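You operate a simulated robot arm through the tools that you are given. There is no shell and no other tool. Be economical: measure what you need, move in short steps, check, and stop when the job is done.

Carry out the task below with a simulated two-armed robot. There is one attempt and no reset: what you move stays moved.

JOB
Take the green pad and put it on the cracked lens. Put the 28 mm steel puck from the top of the workbench on the blue book and the 32 mm steel puck on top of the brown carton there. The order is free.

Only the result counts: the job must be done as asked and must still hold three seconds after the hand-in. Knocking over, shifting, dropping, spilling or breaking anything else fails it.

ROBOT AND FRAMES
Two 6-joint arms with two-finger parallel grippers on one trunk, on a base that drives. Base frame: it is fixed to the floor where the robot stands at the start and does not move with it; the origin is under the middle of the robot, x ahead of it, y to its left, z up; the surface under the hand at the start is at about z = 800. Units: mm, rad, N and s.
The left shoulder is at the start at [50, 170, 1237], the right one opposite. Each reaches about 1092 mm from its shoulder. Places, roughly: book [-7000, 5250, 750]; carton [-7000, 5000, 1000]; cracked lens (9x9x2 cm) [-3800, -700, 900]; steel puck [-7000, 5250, 750]. Payload 1.57 kg a hand.
The tool frame of a hand sits at the grasp point between the pads (the TCP): z along the fingers, y along the line on which they close. The tips reach 30 mm beyond it. The gripper opens to 80 mm. The fingers are 17 mm wide and 12 mm thick; the gripper's body (40 by 82 mm) begins 80 mm behind the TCP.
Orientation is that of the tool frame in the base frame, as [roll, pitch, yaw] about the fixed x, y, z axes, in that order (R = Rz(yaw) Ry(pitch) Rx(roll)). With the fingers straight down and closing along the base's y, the tool's x points along the base's -x, its y along +y and its z along -z.

CONTROLS
- The arms move only by the tool move_arm. It takes "left_series", "right_series" or both (then of equal length, played together; a hand with none holds still); each is a list of rows, each a list of 3 entries, a list of its own where there are three numbers: the turn, a rotation vector about the tool's x, y, z in units of 45 degrees (1.0 is 45 degrees), then the shift along the tool's x, y, z in units of 250 mm (1.0 is 250 mm), then the finger opening in mm, from 0 to 80. In form: [[[rx, ry, rz], [dx, dy, dz], gripper], ...]. A call has 1 to 20 rows; each row is the pose to reach, as a shift and turn from the pose commanded when the call began, along the tool's axes at that moment. A call with a number of a shift or a turn outside -1 to 1 is refused whole. Each row takes 0.2 s and may step no farther than 50 mm and 0.15 rad from the row before; otherwise, or with a gripper value out of range, the whole call is refused. A pose out of reach is approached as far as the arm can. The call stops where the force on the tool passes 40 N (or 10 N more than at its start, if that is more) or the arm is blocked; 0.2 s more then pass. The fingers move at their own pace (about 72 mm/s each) and stop on an object; they squeeze with about 32 N. The grip force told is the motor's: it shows also when the fingers shut on nothing. Time passes only in rows, and 0.2 s behind the last, so rows that repeat a pose let the fingers close. The reply holds the time, the measured pose of the TCP, the force on the tool along the base axes, the opening and the grip force, in the units named above and with some noise, with the torque about the TCP (base axes, N m) and any sound that the robot's microphone picked up.
- Cameras (640 x 400 px; columns grow to the right, rows downward): "scene" is now at [41.9, 10.8, 1809.9]; the picture's right is [0.13, -0.99, 0.00], its down [-0.71, -0.09, -0.70] and it looks along [0.69, 0.09, -0.72] (base axes); focal length 278 px, centre (320, 200). "left" rides on the left gripper at [72, 7, -122] in its tool frame; the picture's right is [-0.09, 1.00, 0.00], its down [-0.84, -0.08, -0.54] and it looks along [-0.54, -0.05, 0.84] (tool axes); focal length 238 px, centre (320, 200). "right" rides on the right gripper at [72, -7, -122] in its tool frame; the picture's right is [0.09, 1.00, 0.00], its down [-0.84, 0.08, -0.54] and it looks along [-0.54, 0.05, 0.84] (tool axes); focal length 238 px, centre (320, 200). There is no depth. A picture from a camera that has moved, and an enlarged one, comes with that camera's place and axes in the base frame and with its lens.
- camera(camera): a new picture of that camera. No time passes.
- slide_trunk(by): slides the trunk up (or, below 0, down) by that many mm; the arms and the scene camera ride with it, the base frame stays. It gives what a move gives, with no picture.
- roll_base(legs): drives the robot by 1 to 6 legs, each [ahead, left, turn to the left] in mm, mm and rad, along the robot's own axes; the way and the turn of a leg run together, so that a leg with both is an arc; at most 1500 mm and 3.142 rad a leg. The arms and the cameras ride along, it lands a little off, and it stops where it bumps. It gives what a move gives.
- pan_tilt(pan, tilt): turns the head with the scene camera to pan (to the left, within 1.501 rad either way) and tilt (down, from -0.506 to 1.204), counted from straight ahead of the robot. It gives what a move gives.
- close_up(camera, box): a new picture of the part [left, top, right, bottom] of that camera's present view, enlarged. No time passes.
- finish_job(): hands the job in; it is judged then, once.

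Work in short steps. Places have to be worked out from the pictures, the camera data and where the tool is seen: move nearer, look again, correct. Check each grasp and each placing, and mend what went wrong. You have 165 turns and 118 pictures in all, those below and enlarged ones among them. Open the grippers and draw the arms clear of the work before you hand the job in, unless the task says otherwise; then end with one line.

The tools are called by a JSON object that holds its "method" and its "body". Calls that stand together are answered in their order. move_arm: Moves the arms, as the interface text tells. Its arguments: {"type":"object","properties":{"left_series":{"type":"array","items":{"type":"array"}},"right_series":{"type":"array","items":{"type":"array"}}},"required":[]} The other tools are called the same way: slide_trunk (by) slides the trunk up or down; roll_base (legs) drives the base; pan_tilt (pan, tilt) turns the head that bears the scene camera; camera (camera) takes a picture; close_up (camera, box) takes an enlarged picture of a part of a camera's view; finish_job () hands the job in.

At the start:

```text
t: 0.0
left_position: [719.5, 318.8, 1125.8]
left_tool_rot: [-3.141, 0.001, 3.141]
left_force: [0.8, -0.6, -0.5]
left_moment: [-0.01, 0.01, 0.01]
left_grip_width: 80.0
left_grasp_force: 0.1
right_position: [669.0, -224.5, 1127.7]
right_tool_rot: [3.141, 0.0, 3.141]
right_force: [0.7, 0.0, -0.1]
right_moment: [0.0, -0.01, -0.03]
right_grip_width: 79.7
right_grasp_force: 0.1
trunk travel left (down, up): [-852.0, 118.0]
robot x, y, heading: [-1.4, -0.4, 0.0]
head pan, tilt: [0.133, 0.801]
```

scene: 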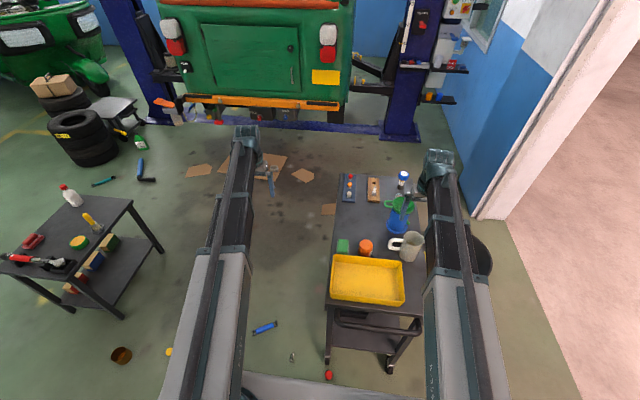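
right: 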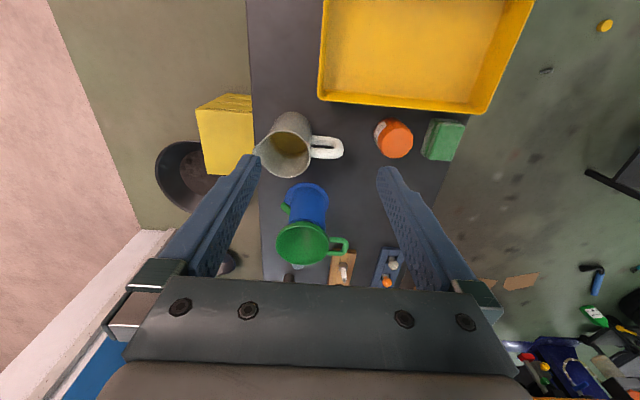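
left: 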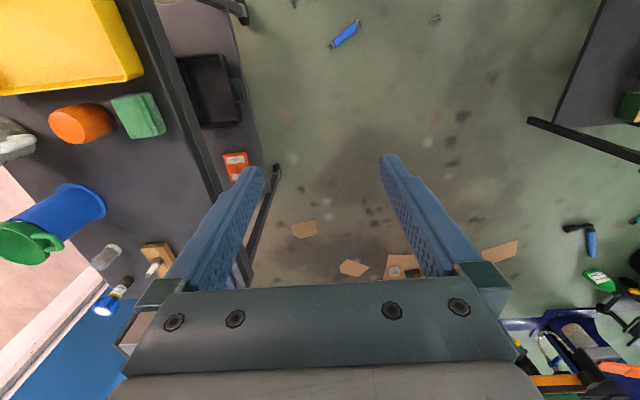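

The green block on the cart near [725, 5, 815] is probably the pad. I'll take close-ups to check it.

{"method": "close_up", "body": {"camera": "right", "box": [340, 80, 500, 180]}}

{"method": "close_up", "body": {"camera": "scene", "box": [300, 160, 460, 260]}}

{"method": "close_up", "body": {"camera": "left", "box": [30, 60, 190, 160]}}

```text
4.00 times, centred on (420, 130) of right
camera zoom: at [594.0, -230.9, 1247.6], right [-0.09, 1.0, 0.0], down [0.84, 0.08, 0.54], along [0.54, 0.05, -0.84], focal length 953 px, centre (-80, 480)
```

zoom: 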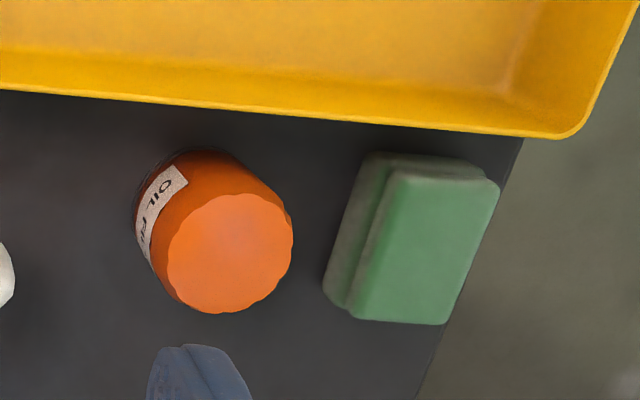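

```text
4.00 times, centred on (380, 210) of scene
camera zoom: at [41.9, 10.8, 1809.9], right [0.13, -0.99, 0.0], down [-0.71, -0.09, -0.7], along [0.69, 0.09, -0.72], focal length 1111 px, centre (80, 160)
```

zoom: 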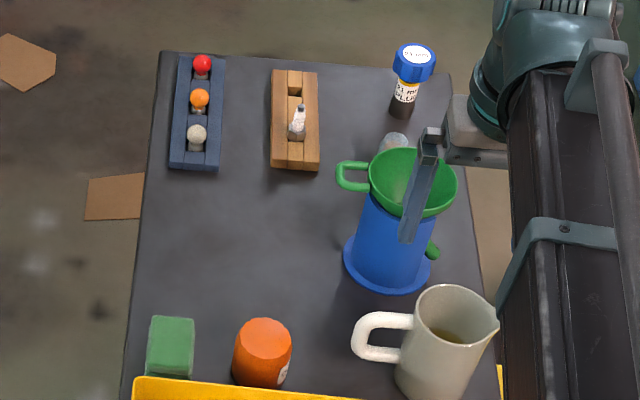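

```text
4.00 times, centred on (110, 110) of left
camera zoom: at [647.6, 324.9, 1248.3], right [0.09, 1.0, 0.0], down [0.84, -0.08, 0.54], along [0.54, -0.05, -0.84], focal length 953 px, centre (1160, 560)
```

zoom: 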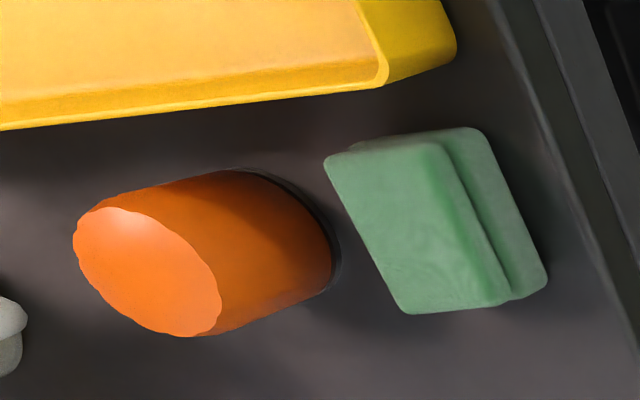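

The pad is about 65 (x) × 46 (y) mm, its top centred near [718, 5, 837]. I'll move the left hand over it at a safe height and look again.

{"method": "move_arm", "body": {"left_series": [[[0, 0, 0], [0, -0.19, 0], 80], [[0, 0, 0], [0, -0.38, 0], 80], [[0, 0, 0], [0, -0.57, 0], 80], [[0, 0, 0], [0, -0.76, 0], 80], [[0, 0, 0], [0, -0.95, 0], 70], [[0, 0, 0], [0, -0.95, 0.19], 70], [[0, 0, 0], [0, -0.95, 0.38], 70]]}}

{"method": "move_arm", "body": {"left_series": [[[0, 0, 0], [0, -0.15, 0.1], 70], [[0, 0, 0], [0, -0.302, 0.2], 70], [[0, 0, 0], [0, -0.302, 0.3], 70]]}}

{"method": "camera", "body": {"camera": "left"}}

```text
t: 1.6
left_position: [716.4, 79.6, 1125.9]
left_tool_rot: [-3.141, 0.001, -3.14]
left_force: [-0.6, 0.2, 0.8]
left_moment: [0.04, 0.01, 0.0]
left_grip_width: 69.9
left_grasp_force: 0.0
left hand out of reach, approached as far as the arm can: row 6, 7
right_position: [667.5, -226.0, 1127.1]
right_tool_rot: [3.141, 0.0, 3.141]
right_force: [-0.3, 0.6, -0.5]
right_moment: [0.02, -0.01, -0.01]
right_grip_width: 80.0
right_grasp_force: 0.1
trunk travel left (down, up): [-852.0, 118.0]
robot x, y, heading: [2.8, -2.9, -0.003]
head pan, tilt: [0.133, 0.801]
```

```text
t: 2.4
left_position: [713.5, 5.6, 1127.2]
left_tool_rot: [-3.141, -0.001, -3.14]
left_force: [-0.2, -0.1, 0.2]
left_moment: [0.0, 0.02, 0.0]
left_grip_width: 70.2
left_grasp_force: 0.0
left hand out of reach, approached as far as the arm can: row 1, 2, 3
right_position: [668.6, -224.8, 1126.9]
right_tool_rot: [-3.14, 0.002, 3.141]
right_force: [0.0, -0.5, 0.0]
right_moment: [0.0, 0.0, 0.0]
right_grip_width: 80.0
right_grasp_force: 0.0
trunk travel left (down, up): [-852.0, 118.0]
robot x, y, heading: [-0.9, 0.7, -0.002]
head pan, tilt: [0.133, 0.801]
```

```text
111 pictures are left
camera left: at [642.0, 12.4, 1248.3], right [0.09, 1.0, 0.0], down [0.84, -0.08, 0.54], along [0.54, -0.05, -0.84], focal length 238 px, centre (320, 200)
```

left: 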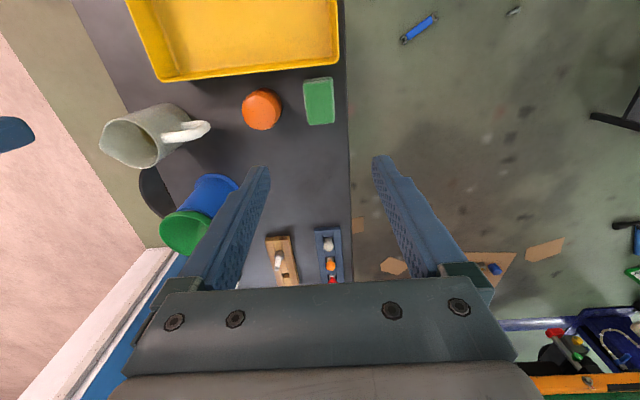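

The arm cannot go lower with the tool vertical, so the trunk will have to come down. First I'll raise the right hand so it stays clear of the cart's items.

{"method": "move_arm", "body": {"right_series": [[[0, 0, 0], [0, 0, -0.19], 80], [[0, 0, 0], [0, 0, -0.38], 80], [[0, 0, 0], [0, 0, -0.57], 80], [[0, 0, 0], [0, 0, -0.76], 80], [[0, 0, 0], [0, 0, -0.95], 80]]}}

```text
t: 3.6
left_position: [714.2, 4.9, 1127.6]
left_tool_rot: [3.141, -0.001, 3.141]
left_force: [-0.2, 0.1, 0.0]
left_moment: [0.03, 0.05, -0.01]
left_grip_width: 70.2
left_grasp_force: 0.1
right_position: [677.5, -229.5, 1126.7]
right_tool_rot: [3.141, -0.001, -3.14]
right_force: [0.3, -0.1, -0.1]
right_moment: [0.0, -0.02, 0.02]
right_grip_width: 80.2
right_grasp_force: 0.1
right hand out of reach, approached as far as the arm can: row 1, 2, 3, 4, 5
trunk travel left (down, up): [-852.0, 118.0]
robot x, y, heading: [1.9, -0.7, 0.004]
head pan, tilt: [0.133, 0.801]
```

The arms seem to work in a plane at trunk height. I'll drive the base left by about 230 mm, so the right hand sits over the pad and the left hand is off the cart.

{"method": "roll_base", "body": {"legs": [[0, 233, 0]]}}

{"method": "camera", "body": {"camera": "right"}}

{"method": "camera", "body": {"camera": "scene"}}

```text
t: 5.3
left_position: [713.6, 232.9, 1126.3]
left_tool_rot: [-3.139, 0.002, 3.138]
left_force: [-0.2, 1.0, -0.6]
left_moment: [-0.04, -0.02, 0.01]
left_grip_width: 70.2
left_grasp_force: 0.1
right_position: [675.5, -3.0, 1126.6]
right_tool_rot: [-3.14, 0.001, 3.138]
right_force: [0.2, 0.6, 0.1]
right_moment: [-0.03, -0.01, 0.02]
right_grip_width: 79.8
right_grasp_force: 0.1
trunk travel left (down, up): [-852.0, 118.0]
robot x, y, heading: [2.6, 229.6, -0.006]
head pan, tilt: [0.133, 0.801]
```

```text
110 pictures are left
camera right: at [602.1, -8.0, 1247.8], right [-0.09, 1.0, 0.0], down [0.84, 0.08, 0.54], along [0.54, 0.05, -0.84], focal length 238 px, centre (320, 200)
```

right: 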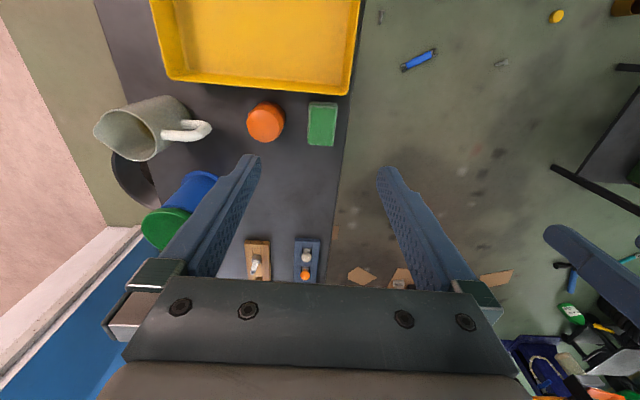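

```text
109 pictures are left
camera scene: at [42.4, 240.6, 1809.9], right [0.13, -0.99, 0.0], down [-0.71, -0.09, -0.7], along [0.69, 0.09, -0.72], focal length 278 px, centre (320, 200)
```

scene: 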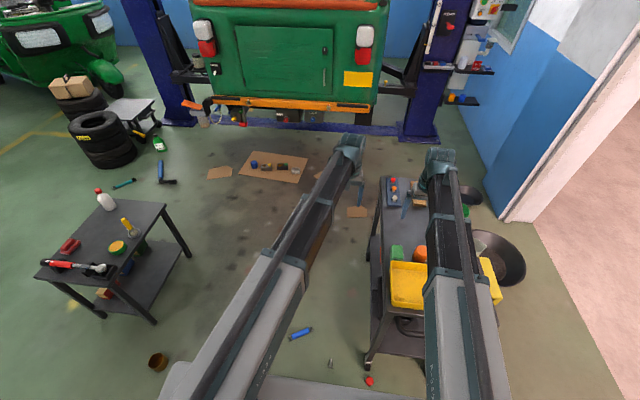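

The right hand is now above the pad's line. I'll shift it to x≈715, y≈5 and lower the trunk most of the way.

{"method": "move_arm", "body": {"right_series": [[[0, 0, 0], [-0.16, 0.03, 0], 70], [[0, 0, 0], [-0.16, 0.03, 0], 70]]}}

{"method": "slide_trunk", "body": {"by": -190}}

{"method": "camera", "body": {"camera": "right"}}

```text
t: 5.9
left_position: [713.1, 231.7, 1126.5]
left_tool_rot: [-3.141, 0.0, 3.138]
left_force: [0.6, -0.2, 0.2]
left_moment: [-0.02, 0.01, 0.0]
left_grip_width: 69.9
left_grasp_force: 0.0
right_position: [717.0, 2.7, 1126.5]
right_tool_rot: [-3.141, 0.0, 3.136]
right_force: [-0.7, 0.0, 0.4]
right_moment: [0.02, 0.0, 0.0]
right_grip_width: 69.8
right_grasp_force: 0.1
trunk travel left (down, up): [-852.0, 118.0]
robot x, y, heading: [-1.1, 227.4, -0.008]
head pan, tilt: [0.133, 0.801]
```

```text
t: 8.0
left_position: [712.6, 231.3, 936.7]
left_tool_rot: [-3.141, 0.001, 3.138]
left_force: [0.3, 0.1, -0.2]
left_moment: [0.0, 0.01, 0.01]
left_grip_width: 70.2
left_grasp_force: 0.0
right_position: [718.8, 3.7, 937.6]
right_tool_rot: [3.141, 0.002, 3.137]
right_force: [0.4, 0.0, -0.3]
right_moment: [0.03, 0.02, -0.01]
right_grip_width: 69.7
right_grasp_force: 0.1
trunk travel left (down, up): [-662.0, 308.0]
robot x, y, heading: [-1.3, 229.4, -0.005]
head pan, tilt: [0.133, 0.801]
```

```text
108 pictures are left
camera right: at [644.0, -2.2, 1057.7], right [-0.09, 1.0, 0.0], down [0.84, 0.07, 0.54], along [0.54, 0.05, -0.84], focal length 238 px, centre (320, 200)
```

right: 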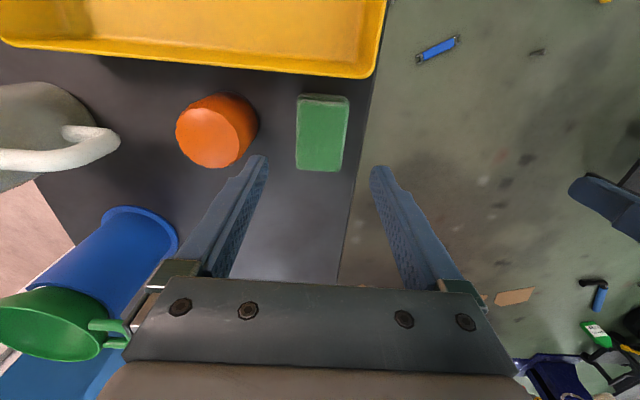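

The pad is centred at about [716, 5.6] and the orange bottle's edge is near y≈−47. I'll narrow the opening to 60, nudge +2 mm in y, and lower to TCP z≈835.

{"method": "move_arm", "body": {"right_series": [[[0, 0, 0], [0.008, 0.01, 0], 60], [[0, 0, 0], [0.008, 0.01, 0], 60]]}}

{"method": "slide_trunk", "body": {"by": -70}}

{"method": "camera", "body": {"camera": "right"}}

```text
t: 8.6
left_position: [713.1, 231.4, 936.6]
left_tool_rot: [-3.14, -0.001, 3.139]
left_force: [-0.6, -0.4, 0.2]
left_moment: [-0.01, -0.03, 0.0]
left_grip_width: 69.9
left_grasp_force: 0.0
right_position: [716.6, 5.5, 936.8]
right_tool_rot: [3.141, 0.001, 3.136]
right_force: [0.5, 0.1, 0.0]
right_moment: [-0.01, 0.02, 0.0]
right_grip_width: 60.0
right_grasp_force: 0.2
trunk travel left (down, up): [-662.0, 308.0]
robot x, y, heading: [0.8, 228.5, -0.004]
head pan, tilt: [0.133, 0.801]
```

```text
t: 9.7
left_position: [714.3, 231.4, 866.9]
left_tool_rot: [3.139, 0.0, 3.137]
left_force: [0.3, 0.7, -0.2]
left_moment: [0.03, 0.01, -0.02]
left_grip_width: 70.2
left_grasp_force: 0.1
right_position: [716.7, 5.9, 867.5]
right_tool_rot: [3.142, 0.001, 3.139]
right_force: [-0.7, 0.1, 0.9]
right_moment: [0.03, -0.02, 0.0]
right_grip_width: 60.0
right_grasp_force: 0.0
trunk travel left (down, up): [-592.0, 378.0]
robot x, y, heading: [-5.3, 227.3, -0.006]
head pan, tilt: [0.133, 0.801]
```

```text
107 pictures are left
camera right: at [642.0, 0.1, 987.7], right [-0.09, 1.0, 0.0], down [0.84, 0.07, 0.54], along [0.54, 0.05, -0.84], focal length 238 px, centre (320, 200)
```

right: 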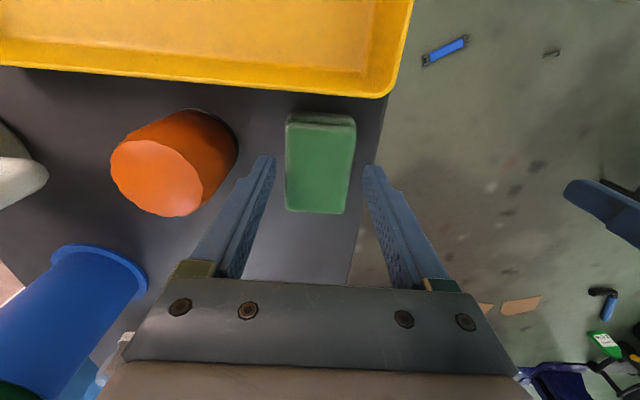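

The fingers straddle the pad cleanly. I'll lower 30 mm and close.

{"method": "slide_trunk", "body": {"by": -30}}

{"method": "move_arm", "body": {"right_series": [[[0, 0, 0], [0, 0, 0], 30], [[0, 0, 0], [0, 0, 0], 30], [[0, 0, 0], [0, 0, 0], 30], [[0, 0, 0], [0, 0, 0], 30]]}}

{"method": "slide_trunk", "body": {"by": 30}}

{"method": "camera", "body": {"camera": "right"}}

```text
t: 10.4
left_position: [715.4, 231.0, 836.9]
left_tool_rot: [-3.141, 0.0, 3.138]
left_force: [0.3, 0.6, -0.5]
left_moment: [0.0, 0.01, -0.02]
left_grip_width: 70.1
left_grasp_force: 0.0
right_position: [716.6, 6.3, 837.1]
right_tool_rot: [-3.141, 0.0, 3.139]
right_force: [0.2, -0.1, -0.4]
right_moment: [0.0, 0.03, -0.01]
right_grip_width: 59.7
right_grasp_force: 0.1
trunk travel left (down, up): [-562.0, 408.0]
robot x, y, heading: [-2.8, 229.5, -0.005]
head pan, tilt: [0.133, 0.801]
```

```text
t: 11.4
left_position: [713.0, 231.1, 837.0]
left_tool_rot: [-3.142, 0.0, 3.138]
left_force: [-0.2, 0.2, -0.4]
left_moment: [0.0, -0.01, 0.01]
left_grip_width: 70.1
left_grasp_force: 0.0
right_position: [716.6, 5.5, 836.6]
right_tool_rot: [3.141, -0.001, 3.138]
right_force: [0.1, 0.2, 0.0]
right_moment: [-0.01, 0.04, -0.01]
right_grip_width: 49.0
right_grasp_force: 32.0
trunk travel left (down, up): [-562.0, 408.0]
robot x, y, heading: [-0.4, 229.6, -0.007]
head pan, tilt: [0.133, 0.801]
```

```text
t: 12.2
left_position: [712.7, 231.8, 868.0]
left_tool_rot: [3.141, 0.0, 3.138]
left_force: [0.5, 0.0, 0.4]
left_moment: [0.01, -0.02, 0.02]
left_grip_width: 69.9
left_grasp_force: 0.1
right_position: [715.9, 4.9, 867.4]
right_tool_rot: [3.141, 0.003, 3.139]
right_force: [1.6, -0.2, 11.1]
right_moment: [-0.06, 0.02, 0.0]
right_grip_width: 45.0
right_grasp_force: 19.9
trunk travel left (down, up): [-592.0, 378.0]
robot x, y, heading: [3.5, 226.1, -0.001]
head pan, tilt: [0.133, 0.801]
```

```text
106 pictures are left
camera right: at [641.8, 0.3, 988.3], right [-0.09, 1.0, 0.0], down [0.84, 0.07, 0.54], along [0.54, 0.05, -0.84], focal length 238 px, centre (320, 200)
```

right: 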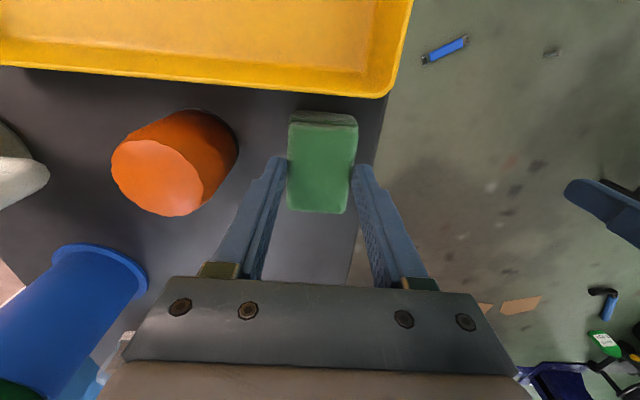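

The pad looks barely raised and the grip width fell from 49 to 45 mm, so the fingers may have slipped. I'll look closer.

{"method": "close_up", "body": {"camera": "right", "box": [220, 80, 420, 280]}}

{"method": "close_up", "body": {"camera": "left", "box": [0, 80, 240, 280]}}

```text
2.00 times, centred on (320, 180) of right
camera zoom: at [641.8, 0.3, 988.3], right [-0.09, 1.0, 0.0], down [0.84, 0.07, 0.54], along [0.54, 0.05, -0.84], focal length 477 px, centre (320, 240)
```

zoom: 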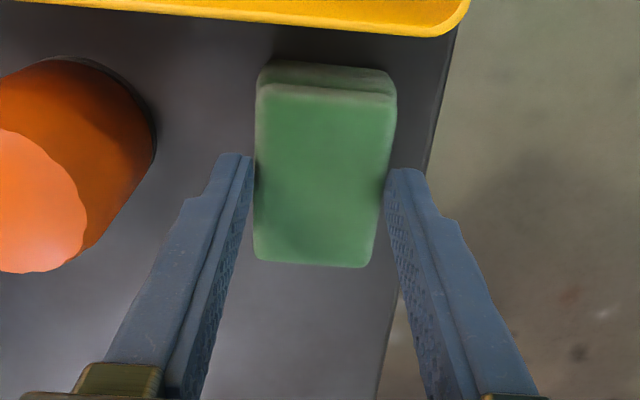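

```text
2.00 times, centred on (120, 180) of left
camera zoom: at [641.9, 238.9, 989.0], right [0.1, 1.0, 0.0], down [0.84, -0.08, 0.54], along [0.54, -0.05, -0.84], focal length 477 px, centre (720, 240)
```

zoom: 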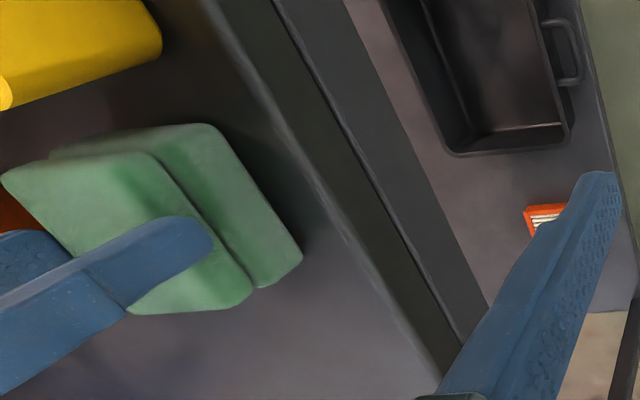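

The pad is still on the cart and the tips rest at its top edge, so the grip slipped off. I'll open, go down deeper and grip again, closing fully with more time.

{"method": "move_arm", "body": {"right_series": [[[0, 0, 0], [0, 0, 0], 62], [[0, 0, 0], [0, 0, 0], 62], [[0, 0, 0], [0, 0, 0], 62]]}}

{"method": "slide_trunk", "body": {"by": -33}}

{"method": "move_arm", "body": {"right_series": [[[0, 0, 0], [0, 0, 0], 0], [[0, 0, 0], [0, 0, 0], 0], [[0, 0, 0], [0, 0, 0], 0], [[0, 0, 0], [0, 0, 0], 0], [[0, 0, 0], [0, 0, 0], 0], [[0, 0, 0], [0, 0, 0], 0]]}}

{"method": "close_up", "body": {"camera": "left", "box": [0, 80, 240, 280]}}

{"method": "slide_trunk", "body": {"by": 5}}

```text
t: 13.0
left_position: [712.9, 231.1, 866.8]
left_tool_rot: [3.141, 0.001, 3.139]
left_force: [-0.4, 0.3, 0.4]
left_moment: [0.0, 0.01, -0.01]
left_grip_width: 70.1
left_grasp_force: 0.0
right_position: [716.7, 4.3, 866.0]
right_tool_rot: [-3.141, 0.0, 3.138]
right_force: [0.0, 0.4, 0.1]
right_moment: [0.0, -0.05, 0.01]
right_grip_width: 62.2
right_grasp_force: 0.0
trunk travel left (down, up): [-592.0, 378.0]
robot x, y, heading: [1.9, 231.9, -0.006]
head pan, tilt: [0.133, 0.801]
```

```text
t: 13.8
left_position: [714.8, 230.3, 834.7]
left_tool_rot: [-3.141, 0.001, 3.138]
left_force: [-0.1, -0.3, 0.7]
left_moment: [0.0, 0.01, 0.01]
left_grip_width: 69.7
left_grasp_force: 0.0
right_position: [715.6, 5.2, 834.4]
right_tool_rot: [-3.141, 0.0, 3.138]
right_force: [0.4, 0.7, 0.0]
right_moment: [0.01, 0.0, 0.0]
right_grip_width: 62.0
right_grasp_force: 0.0
trunk travel left (down, up): [-559.0, 411.0]
robot x, y, heading: [-0.2, 231.3, -0.005]
head pan, tilt: [0.133, 0.801]
```

```text
t: 15.2
left_position: [713.7, 230.5, 833.1]
left_tool_rot: [3.141, 0.0, 3.139]
left_force: [-0.1, -0.8, -0.7]
left_moment: [-0.01, 0.04, -0.01]
left_grip_width: 70.1
left_grasp_force: 0.0
right_position: [716.0, 5.3, 834.0]
right_tool_rot: [3.141, -0.001, 3.139]
right_force: [-0.1, -0.1, -0.3]
right_moment: [-0.02, 0.02, 0.02]
right_grip_width: 48.8
right_grasp_force: 32.1
trunk travel left (down, up): [-559.0, 411.0]
robot x, y, heading: [2.6, 223.6, -0.007]
head pan, tilt: [0.133, 0.801]
```

```text
2.00 times, centred on (120, 180) of left
camera zoom: at [642.4, 238.6, 955.3], right [0.1, 1.0, 0.0], down [0.84, -0.08, 0.54], along [0.54, -0.05, -0.84], focal length 477 px, centre (720, 240)
```

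zoom: 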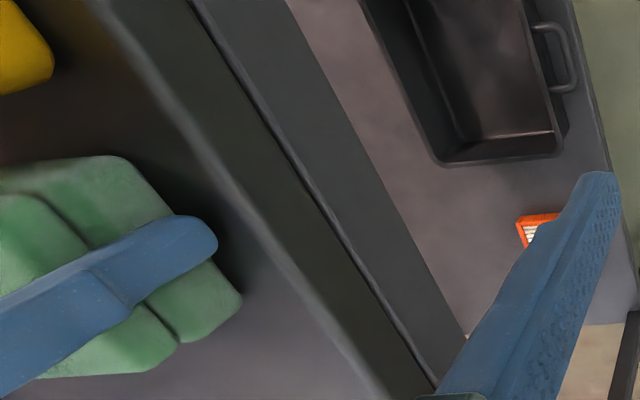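

```text
t: 15.7
left_position: [714.5, 231.3, 839.6]
left_tool_rot: [-3.141, 0.0, 3.138]
left_force: [-0.2, 1.2, -0.2]
left_moment: [0.02, -0.01, -0.02]
left_grip_width: 69.9
left_grasp_force: 0.1
right_position: [716.0, 6.2, 838.0]
right_tool_rot: [-3.141, 0.001, 3.14]
right_force: [0.8, -0.2, -1.4]
right_moment: [0.02, 0.01, 0.01]
right_grip_width: 48.8
right_grasp_force: 32.1
trunk travel left (down, up): [-564.0, 406.0]
robot x, y, heading: [0.7, 229.5, -0.0]
head pan, tilt: [0.133, 0.801]
```

The force reads −1.4 N in z, so the hand may be carrying the pad's weight. I'll lift further and check.

{"method": "slide_trunk", "body": {"by": 15}}

{"method": "slide_trunk", "body": {"by": 25}}

{"method": "close_up", "body": {"camera": "left", "box": [0, 80, 240, 280]}}

```text
t: 16.3
left_position: [714.2, 232.0, 853.3]
left_tool_rot: [-3.14, 0.001, 3.138]
left_force: [0.1, 0.3, 0.4]
left_moment: [0.01, -0.01, -0.02]
left_grip_width: 70.0
left_grasp_force: 0.1
right_position: [716.9, 4.7, 854.2]
right_tool_rot: [3.14, 0.0, 3.14]
right_force: [-0.2, -0.3, -0.3]
right_moment: [0.0, -0.02, -0.01]
right_grip_width: 48.9
right_grasp_force: 32.4
trunk travel left (down, up): [-579.0, 391.0]
robot x, y, heading: [-1.3, 233.6, -0.007]
head pan, tilt: [0.133, 0.801]
```

```text
t: 17.0
left_position: [714.1, 232.1, 878.6]
left_tool_rot: [3.141, 0.001, 3.138]
left_force: [-0.7, 1.8, -0.2]
left_moment: [0.0, -0.02, -0.04]
left_grip_width: 70.2
left_grasp_force: 0.1
right_position: [716.6, 5.1, 879.3]
right_tool_rot: [-3.142, -0.001, 3.138]
right_force: [0.3, 0.2, -0.5]
right_moment: [0.02, -0.03, 0.0]
right_grip_width: 48.9
right_grasp_force: 31.3
trunk travel left (down, up): [-604.0, 366.0]
robot x, y, heading: [-0.0, 225.9, -0.011]
head pan, tilt: [0.133, 0.801]
```

```text
2.00 times, centred on (120, 180) of left
camera zoom: at [642.6, 238.6, 1000.2], right [0.1, 1.0, 0.0], down [0.84, -0.08, 0.54], along [0.54, -0.05, -0.84], focal length 477 px, centre (720, 240)
```

zoom: 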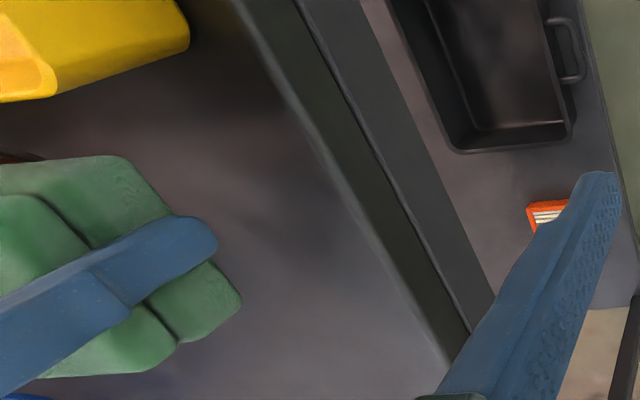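

The pad is lifted. I'll raise the trunk and look to both sides before driving.

{"method": "slide_trunk", "body": {"by": 300}}

{"method": "pan_tilt", "body": {"pan": 1.5, "tilt": 0.5}}

{"method": "camera", "body": {"camera": "scene"}}

{"method": "pan_tilt", "body": {"pan": -1.5, "tilt": 0.5}}

{"method": "camera", "body": {"camera": "scene"}}

```text
t: 20.0
left_position: [713.2, 232.4, 1178.3]
left_tool_rot: [-3.141, 0.002, 3.137]
left_force: [-0.2, -0.4, -0.7]
left_moment: [0.04, -0.01, 0.01]
left_grip_width: 69.8
left_grasp_force: 0.0
right_position: [715.8, 6.5, 1178.7]
right_tool_rot: [-3.142, 0.001, 3.139]
right_force: [0.2, 0.9, -0.2]
right_moment: [0.01, 0.02, 0.01]
right_grip_width: 48.9
right_grasp_force: 31.8
trunk travel left (down, up): [-904.0, 66.0]
robot x, y, heading: [0.6, 224.2, -0.004]
head pan, tilt: [0.133, 0.801]
```

```text
t: 21.6
left_position: [714.2, 232.2, 1178.1]
left_tool_rot: [-3.141, 0.0, 3.138]
left_force: [0.4, -0.1, 0.4]
left_moment: [0.01, -0.04, 0.0]
left_grip_width: 70.0
left_grasp_force: 0.0
right_position: [716.2, 6.0, 1179.2]
right_tool_rot: [3.141, 0.001, 3.138]
right_force: [0.7, 0.6, -0.8]
right_moment: [0.0, -0.04, 0.03]
right_grip_width: 48.6
right_grasp_force: 31.4
trunk travel left (down, up): [-904.0, 66.0]
robot x, y, heading: [2.4, 229.5, -0.005]
head pan, tilt: [1.499, 0.499]
```

```text
101 pictures are left
camera scene: at [-30.6, 319.3, 1888.1], right [1.0, -0.08, 0.0], down [-0.04, -0.48, -0.88], along [0.07, 0.88, -0.48], focal length 278 px, centre (320, 200)
```

scene: 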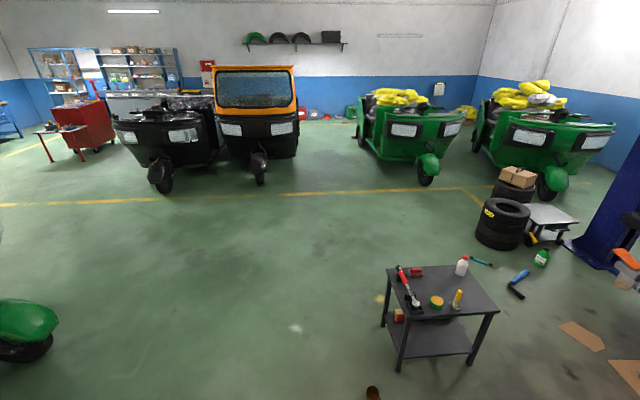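

```text
t: 24.1
left_position: [713.8, 232.0, 1178.7]
left_tool_rot: [3.14, 0.001, 3.137]
left_force: [0.1, 0.0, 0.3]
left_moment: [0.02, 0.04, 0.0]
left_grip_width: 69.9
left_grasp_force: 0.1
right_position: [715.9, 6.1, 1179.1]
right_tool_rot: [3.14, -0.001, 3.138]
right_force: [-0.1, -0.4, 0.0]
right_moment: [0.0, 0.02, -0.01]
right_grip_width: 48.8
right_grasp_force: 31.5
trunk travel left (down, up): [-904.0, 66.0]
robot x, y, heading: [4.6, 229.3, -0.007]
head pan, tilt: [-1.499, 0.499]
```

```text
100 pictures are left
camera scene: at [-31.2, 137.8, 1888.1], right [-1.0, -0.07, 0.0], down [-0.03, 0.48, -0.88], along [0.06, -0.88, -0.48], focal length 278 px, centre (320, 200)
```

scene: 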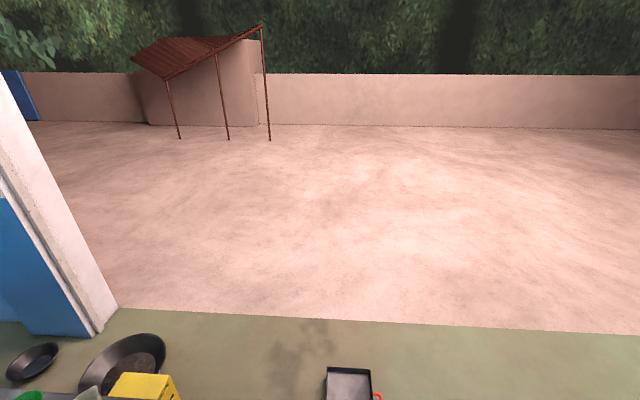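

I need to know how close the floor items ahead are to the base before turning, so I'll look straight down in front.

{"method": "pan_tilt", "body": {"pan": 0.2, "tilt": 1.2}}

{"method": "camera", "body": {"camera": "scene"}}

{"method": "pan_tilt", "body": {"pan": 1.5, "tilt": 1.1}}

{"method": "camera", "body": {"camera": "scene"}}

```text
t: 25.9
left_position: [714.0, 232.5, 1177.9]
left_tool_rot: [-3.141, 0.002, 3.138]
left_force: [-0.5, -0.7, -0.3]
left_moment: [-0.01, 0.01, 0.01]
left_grip_width: 70.0
left_grasp_force: 0.0
right_position: [715.8, 5.0, 1178.8]
right_tool_rot: [-3.141, 0.0, 3.137]
right_force: [-0.3, -0.4, -0.8]
right_moment: [-0.02, 0.03, -0.01]
right_grip_width: 48.7
right_grasp_force: 31.9
trunk travel left (down, up): [-904.0, 66.0]
robot x, y, heading: [3.8, 228.8, -0.002]
head pan, tilt: [0.201, 1.201]
```

```text
99 pictures are left
camera scene: at [17.4, 239.5, 1834.4], right [0.2, -0.98, 0.0], down [-0.91, -0.18, -0.36], along [0.36, 0.07, -0.93], focal length 278 px, centre (320, 200)
```

scene: 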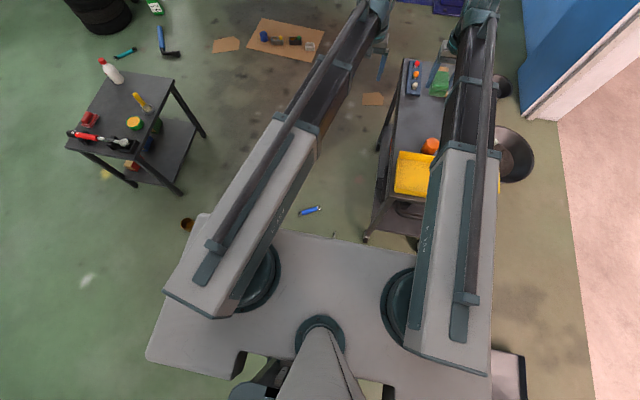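

```text
t: 27.4
left_position: [713.8, 230.9, 1178.6]
left_tool_rot: [3.141, -0.001, 3.138]
left_force: [0.7, 0.0, 0.6]
left_moment: [0.01, -0.02, 0.02]
left_grip_width: 70.0
left_grasp_force: 0.0
right_position: [715.6, 5.5, 1179.1]
right_tool_rot: [-3.141, 0.0, 3.139]
right_force: [-0.5, -1.5, -0.3]
right_moment: [0.01, -0.03, 0.04]
right_grip_width: 48.7
right_grasp_force: 32.0
trunk travel left (down, up): [-904.0, 66.0]
robot x, y, heading: [-1.4, 231.5, -0.008]
head pan, tilt: [1.499, 1.1]
```

```text
98 pictures are left
camera scene: at [-32.7, 291.5, 1840.4], right [1.0, -0.08, 0.0], down [-0.07, -0.89, -0.45], along [0.03, 0.45, -0.89], focal length 278 px, centre (320, 200)
```

scene: 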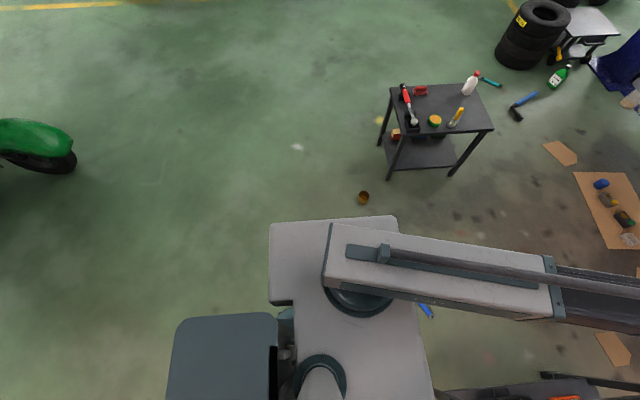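

The floor behind is clear. I'll back up 400 mm, turn around to the left and look ahead.

{"method": "roll_base", "body": {"legs": [[-400, 0, 0], [0, 0, 3.14]]}}

{"method": "pan_tilt", "body": {"pan": 0.1, "tilt": 0.35}}

{"method": "camera", "body": {"camera": "scene"}}

```text
t: 37.2
left_position: [-1122.0, 246.1, 1178.8]
left_tool_rot: [3.141, 0.001, -0.033]
left_force: [-0.6, 0.7, -0.6]
left_moment: [0.01, 0.0, -0.04]
left_grip_width: 69.9
left_grasp_force: 0.1
right_position: [-1117.7, 473.9, 1179.8]
right_tool_rot: [-3.141, -0.001, -0.032]
right_force: [0.4, 0.1, -1.1]
right_moment: [0.03, 0.01, 0.03]
right_grip_width: 49.1
right_grasp_force: 31.3
trunk travel left (down, up): [-904.0, 66.0]
robot x, y, heading: [-407.5, 231.2, 3.107]
head pan, tilt: [1.499, 1.1]
```

```text
t: 38.7
left_position: [-1121.5, 247.4, 1179.2]
left_tool_rot: [-3.141, 0.0, -0.032]
left_force: [0.1, -0.3, 0.7]
left_moment: [0.01, -0.02, 0.01]
left_grip_width: 70.2
left_grasp_force: 0.0
right_position: [-1118.0, 472.3, 1178.4]
right_tool_rot: [-3.141, 0.0, -0.032]
right_force: [0.0, 0.1, 0.0]
right_moment: [-0.06, 0.01, -0.04]
right_grip_width: 48.9
right_grasp_force: 32.3
trunk travel left (down, up): [-904.0, 66.0]
robot x, y, heading: [-404.3, 229.2, 3.107]
head pan, tilt: [0.099, 0.351]
```

```text
97 pictures are left
camera scene: at [-458.9, 222.4, 1901.7], right [-0.07, 1.0, 0.0], down [0.34, 0.02, -0.94], along [-0.94, -0.06, -0.34], focal length 278 px, centre (320, 200)
```

scene: 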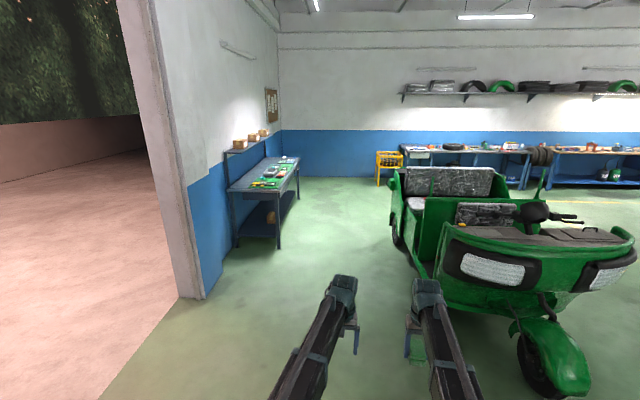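

The bench against the left wall matches the lens's place. I'll enlarge it.

{"method": "close_up", "body": {"camera": "scene", "box": [210, 120, 320, 260]}}

{"method": "close_up", "body": {"camera": "scene", "box": [380, 130, 640, 200]}}

```text
2.86 times, centred on (265, 190) of scene
camera zoom: at [-458.9, 222.4, 1901.7], right [-0.07, 1.0, 0.0], down [0.34, 0.02, -0.94], along [-0.94, -0.06, -0.34], focal length 793 px, centre (477, 229)
```

zoom: 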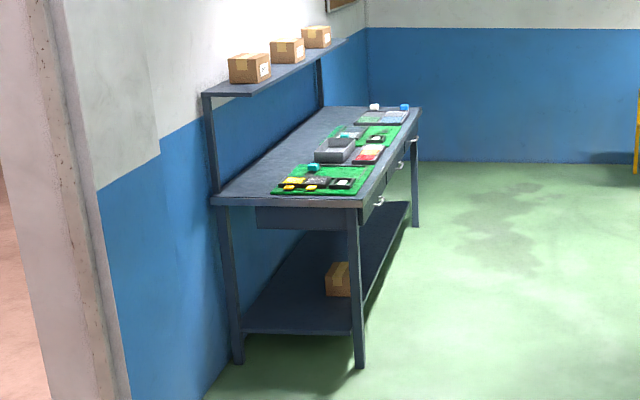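

```text
2.46 times, centred on (510, 165) of scene
camera zoom: at [-458.9, 222.4, 1901.7], right [-0.07, 1.0, 0.0], down [0.34, 0.02, -0.94], along [-0.94, -0.06, -0.34], focal length 684 px, centre (-148, 286)
```

zoom: 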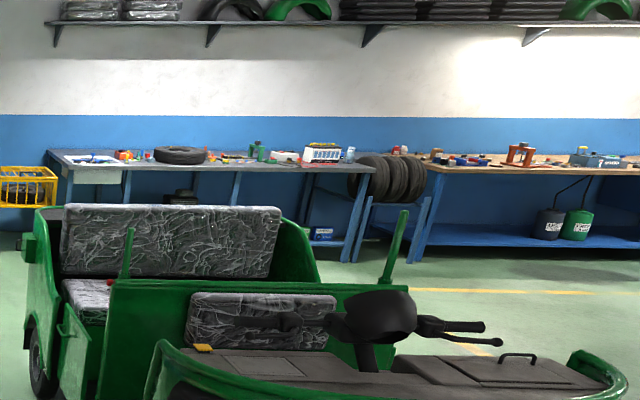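

The bench top runs x≈−3540..−5580 with its front edge near y≈−460, and the corridor is clear. I'll drive to about x=−3600 and turn left to face the bench.

{"method": "roll_base", "body": {"legs": [[1065, 0, 0.034], [1065, 0, 0], [1065, 0, 0], [0, 0, 1.571]]}}

{"method": "pan_tilt", "body": {"pan": 0.0, "tilt": 0.75}}

{"method": "camera", "body": {"camera": "scene"}}

```text
t: 58.1
left_position: [-3525.3, -535.4, 1179.1]
left_tool_rot: [-3.139, -0.001, 1.627]
left_force: [0.4, 0.1, -0.8]
left_moment: [0.0, 0.0, 0.0]
left_grip_width: 70.0
left_grasp_force: 0.0
right_position: [-3751.2, -551.7, 1178.7]
right_tool_rot: [-3.141, 0.001, 1.627]
right_force: [-1.0, -0.1, -0.3]
right_moment: [0.02, -0.01, -0.01]
right_grip_width: 49.1
right_grasp_force: 32.2
trunk travel left (down, up): [-904.0, 66.0]
robot x, y, heading: [-3573.3, 176.4, -1.514]
head pan, tilt: [0.099, 0.351]
```

```text
t: 59.0
left_position: [-3525.9, -535.9, 1178.3]
left_tool_rot: [-3.142, 0.001, 1.629]
left_force: [-0.5, 0.4, -0.3]
left_moment: [0.02, 0.01, -0.01]
left_grip_width: 70.1
left_grasp_force: 0.1
right_position: [-3751.5, -551.2, 1178.6]
right_tool_rot: [-3.141, 0.002, 1.629]
right_force: [0.3, 0.7, -0.3]
right_moment: [0.0, 0.0, 0.01]
right_grip_width: 48.8
right_grasp_force: 32.0
trunk travel left (down, up): [-904.0, 66.0]
robot x, y, heading: [-3573.3, 177.8, -1.518]
head pan, tilt: [0.0, 0.75]
```

```text
94 pictures are left
camera scene: at [-3566.9, 133.2, 1866.2], right [-1.0, -0.06, 0.0], down [-0.04, 0.68, -0.73], along [0.04, -0.73, -0.68], focal length 278 px, centre (320, 200)
```

scene: 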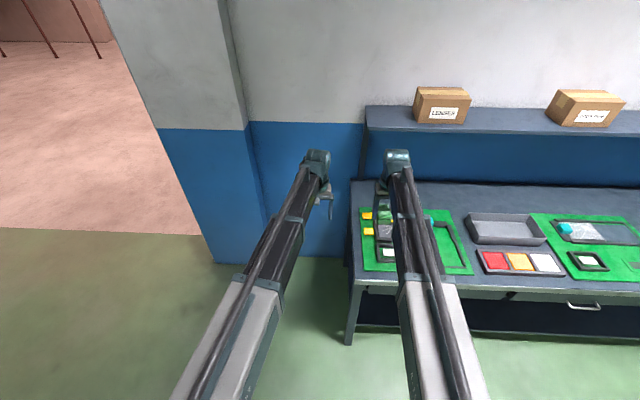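

The right arm hides the first mat, so I'll use the right hand's camera.

{"method": "camera", "body": {"camera": "right"}}

{"method": "close_up", "body": {"camera": "scene", "box": [340, 160, 500, 300]}}

{"method": "close_up", "body": {"camera": "scene", "box": [450, 190, 640, 300]}}

```text
93 pictures are left
camera right: at [-3764.4, -479.4, 1299.6], right [0.99, 0.15, 0.0], down [0.12, -0.83, 0.54], along [0.08, -0.54, -0.84], focal length 238 px, centre (320, 200)
```

right: 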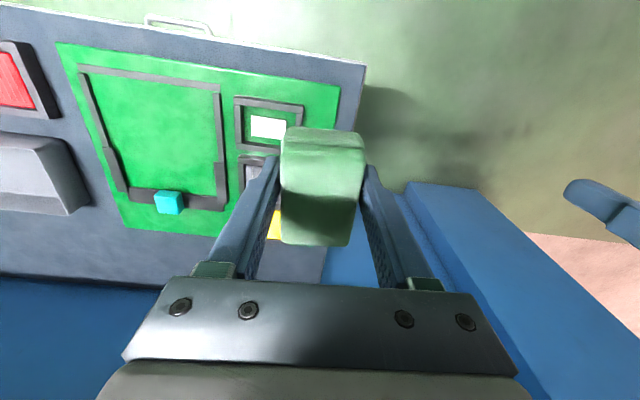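

```text
2.86 times, centred on (420, 230) of scene
camera zoom: at [-3566.9, 133.2, 1866.2], right [-1.0, -0.06, 0.0], down [-0.04, 0.68, -0.73], along [0.04, -0.73, -0.68], focal length 793 px, centre (34, 114)
```

zoom: 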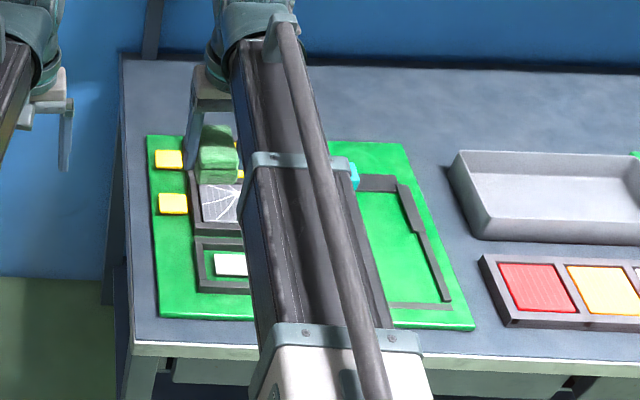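

```text
3.37 times, centred on (545, 245) of scene
camera zoom: at [-3566.9, 133.2, 1866.2], right [-1.0, -0.06, 0.0], down [-0.04, 0.68, -0.73], along [0.04, -0.73, -0.68], focal length 935 px, centre (-438, 48)
```

zoom: 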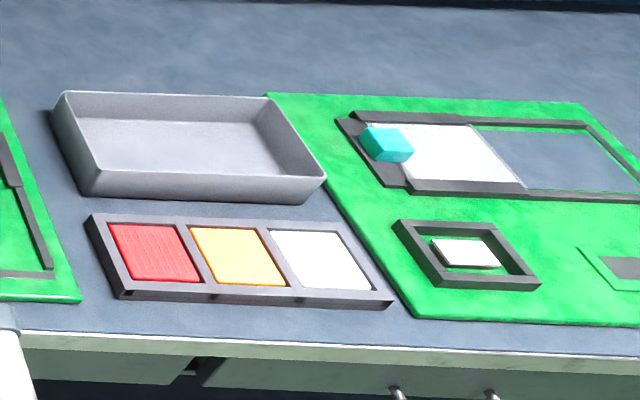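

The lens shows at roughly [−3811, −709], largely hidden by the hand. I'll shift the base 150 mm to its left for a clear look.

{"method": "roll_base", "body": {"legs": [[0, 150, 0]]}}

{"method": "camera", "body": {"camera": "right"}}

{"method": "close_up", "body": {"camera": "scene", "box": [420, 160, 580, 300]}}

```text
t: 60.3
left_position: [-3373.7, -527.3, 1178.7]
left_tool_rot: [-3.141, 0.001, 1.625]
left_force: [0.4, 0.4, 0.5]
left_moment: [-0.03, 0.04, -0.02]
left_grip_width: 69.8
left_grasp_force: 0.0
right_position: [-3599.2, -542.4, 1178.5]
right_tool_rot: [-3.139, -0.001, 1.627]
right_force: [0.5, 0.3, -0.7]
right_moment: [-0.04, 0.05, -0.02]
right_grip_width: 48.9
right_grasp_force: 32.0
trunk travel left (down, up): [-904.0, 66.0]
robot x, y, heading: [-3424.6, 181.7, -1.509]
head pan, tilt: [0.0, 0.75]
```

```text
90 pictures are left
camera right: at [-3611.9, -471.0, 1299.9], right [0.99, 0.15, 0.0], down [0.12, -0.83, 0.54], along [0.08, -0.54, -0.84], focal length 238 px, centre (320, 200)
```

right: 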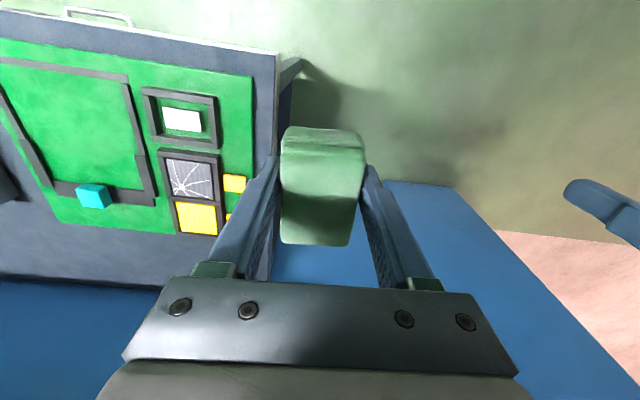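

```text
2.86 times, centred on (500, 230) of scene
camera zoom: at [-3414.3, 141.7, 1866.1], right [-1.0, -0.06, 0.0], down [-0.04, 0.68, -0.73], along [0.04, -0.73, -0.68], focal length 793 px, centre (-194, 114)
```

zoom: 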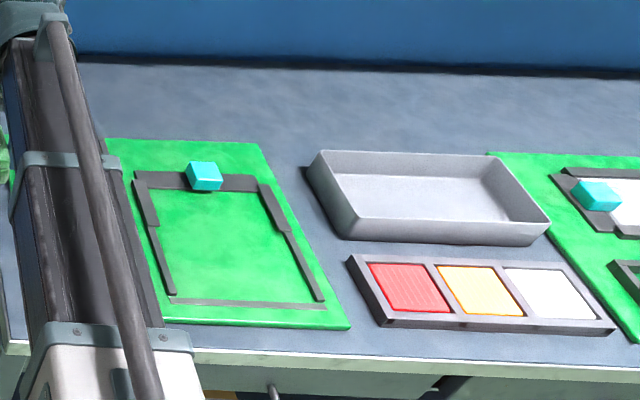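

Now the cracked lens is visible beside a yellow panel. I'll zoom in to locate it.

{"method": "close_up", "body": {"camera": "right", "box": [130, 70, 290, 250]}}

```text
2.22 times, centred on (210, 160) of right
camera zoom: at [-3611.9, -471.0, 1299.9], right [0.99, 0.15, 0.0], down [0.12, -0.83, 0.54], along [0.08, -0.54, -0.84], focal length 530 px, centre (564, 289)
```

zoom: 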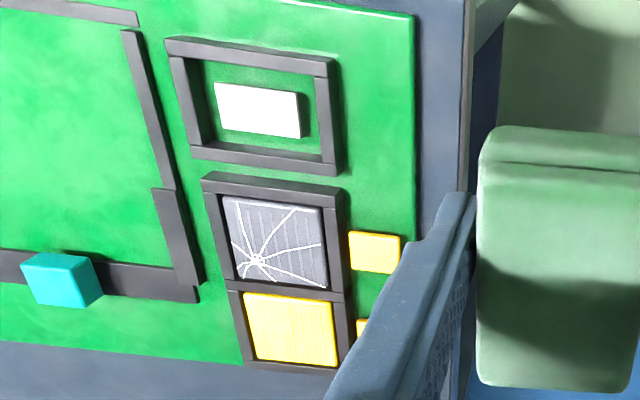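

The lens centre is near [−3822, −721] at z≈900, about 80×83 mm visible. I'll drive right and ahead to bring the pad above it.

{"method": "roll_base", "body": {"legs": [[150, -234, 0]]}}

{"method": "camera", "body": {"camera": "left"}}

{"method": "camera", "body": {"camera": "right"}}

```text
t: 62.3
left_position: [-3609.8, -691.0, 1179.4]
left_tool_rot: [3.141, -0.001, 1.622]
left_force: [-1.0, -0.3, -1.2]
left_moment: [0.04, 0.01, 0.0]
left_grip_width: 69.8
left_grasp_force: 0.0
right_position: [-3835.4, -706.5, 1178.2]
right_tool_rot: [-3.141, 0.0, 1.624]
right_force: [1.2, 0.1, -0.9]
right_moment: [0.02, 0.01, 0.0]
right_grip_width: 48.9
right_grasp_force: 32.2
trunk travel left (down, up): [-904.0, 66.0]
robot x, y, heading: [-3651.4, 19.1, -1.519]
head pan, tilt: [0.0, 0.75]
```

```text
87 pictures are left
camera left: at [-3606.2, -619.7, 1300.0], right [1.0, -0.04, 0.0], down [-0.04, -0.84, 0.54], along [-0.02, -0.54, -0.84], focal length 238 px, centre (320, 200)
```

left: 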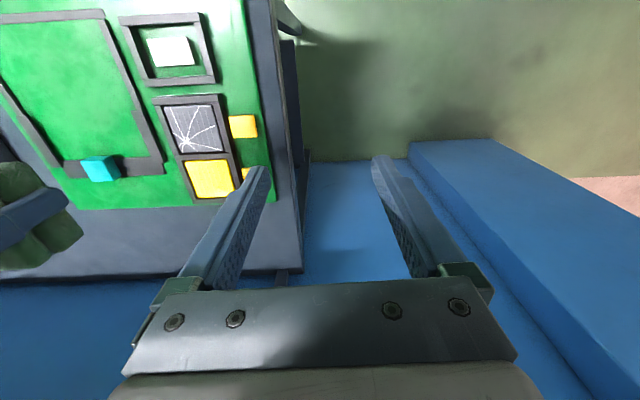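

```text
86 pictures are left
camera right: at [-3847.8, -634.0, 1299.1], right [0.99, 0.14, 0.0], down [0.12, -0.83, 0.54], along [0.08, -0.54, -0.84], focal length 238 px, centre (320, 200)
```

right: 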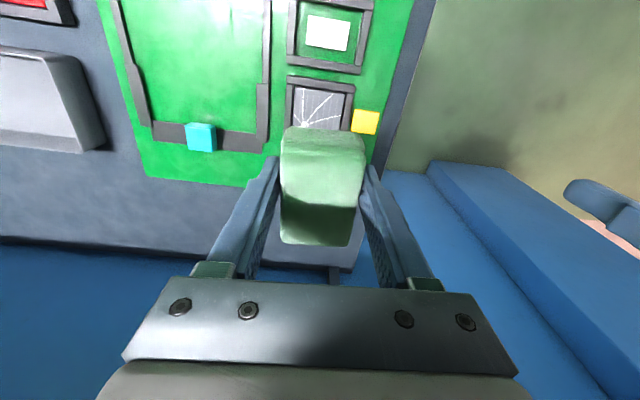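

Triangulating gives roughly [−3832, −732, ~880]. I'll lower the trunk partway for an accurate nearer view with the left camera.

{"method": "slide_trunk", "body": {"by": -150}}

{"method": "close_up", "body": {"camera": "left", "box": [0, 0, 260, 240]}}

{"method": "close_up", "body": {"camera": "right", "box": [200, 0, 440, 240]}}

```text
t: 64.0
left_position: [-3609.0, -690.6, 1029.6]
left_tool_rot: [-3.141, 0.001, 1.619]
left_force: [0.4, 0.3, 0.1]
left_moment: [-0.01, -0.01, 0.01]
left_grip_width: 69.8
left_grasp_force: 0.1
right_position: [-3834.4, -705.1, 1029.3]
right_tool_rot: [-3.14, 0.001, 1.621]
right_force: [-0.5, -0.6, -0.5]
right_moment: [0.04, -0.02, -0.06]
right_grip_width: 48.7
right_grasp_force: 32.0
trunk travel left (down, up): [-754.0, 216.0]
robot x, y, heading: [-3651.3, 20.8, -1.521]
head pan, tilt: [0.0, 0.75]
```

```text
1.67 times, centred on (130, 120) of left
camera zoom: at [-3605.3, -619.0, 1150.4], right [1.0, -0.04, 0.0], down [-0.03, -0.84, 0.54], along [-0.02, -0.54, -0.84], focal length 397 px, centre (637, 333)
```

zoom: 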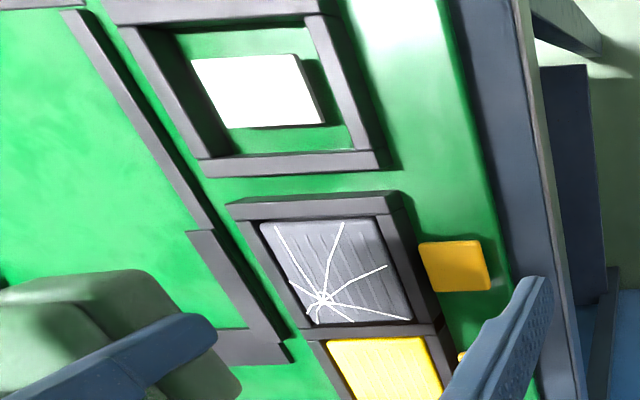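

```text
1.67 times, centred on (320, 120) of right
camera zoom: at [-3846.9, -633.3, 1149.7], right [0.99, 0.14, 0.0], down [0.12, -0.83, 0.54], along [0.08, -0.54, -0.84], focal length 397 px, centre (320, 333)
```

zoom: 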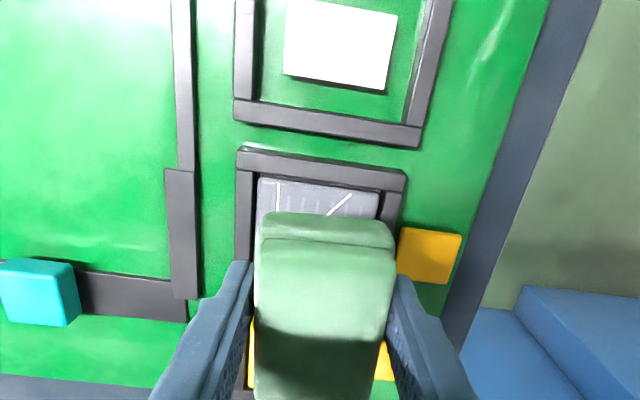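

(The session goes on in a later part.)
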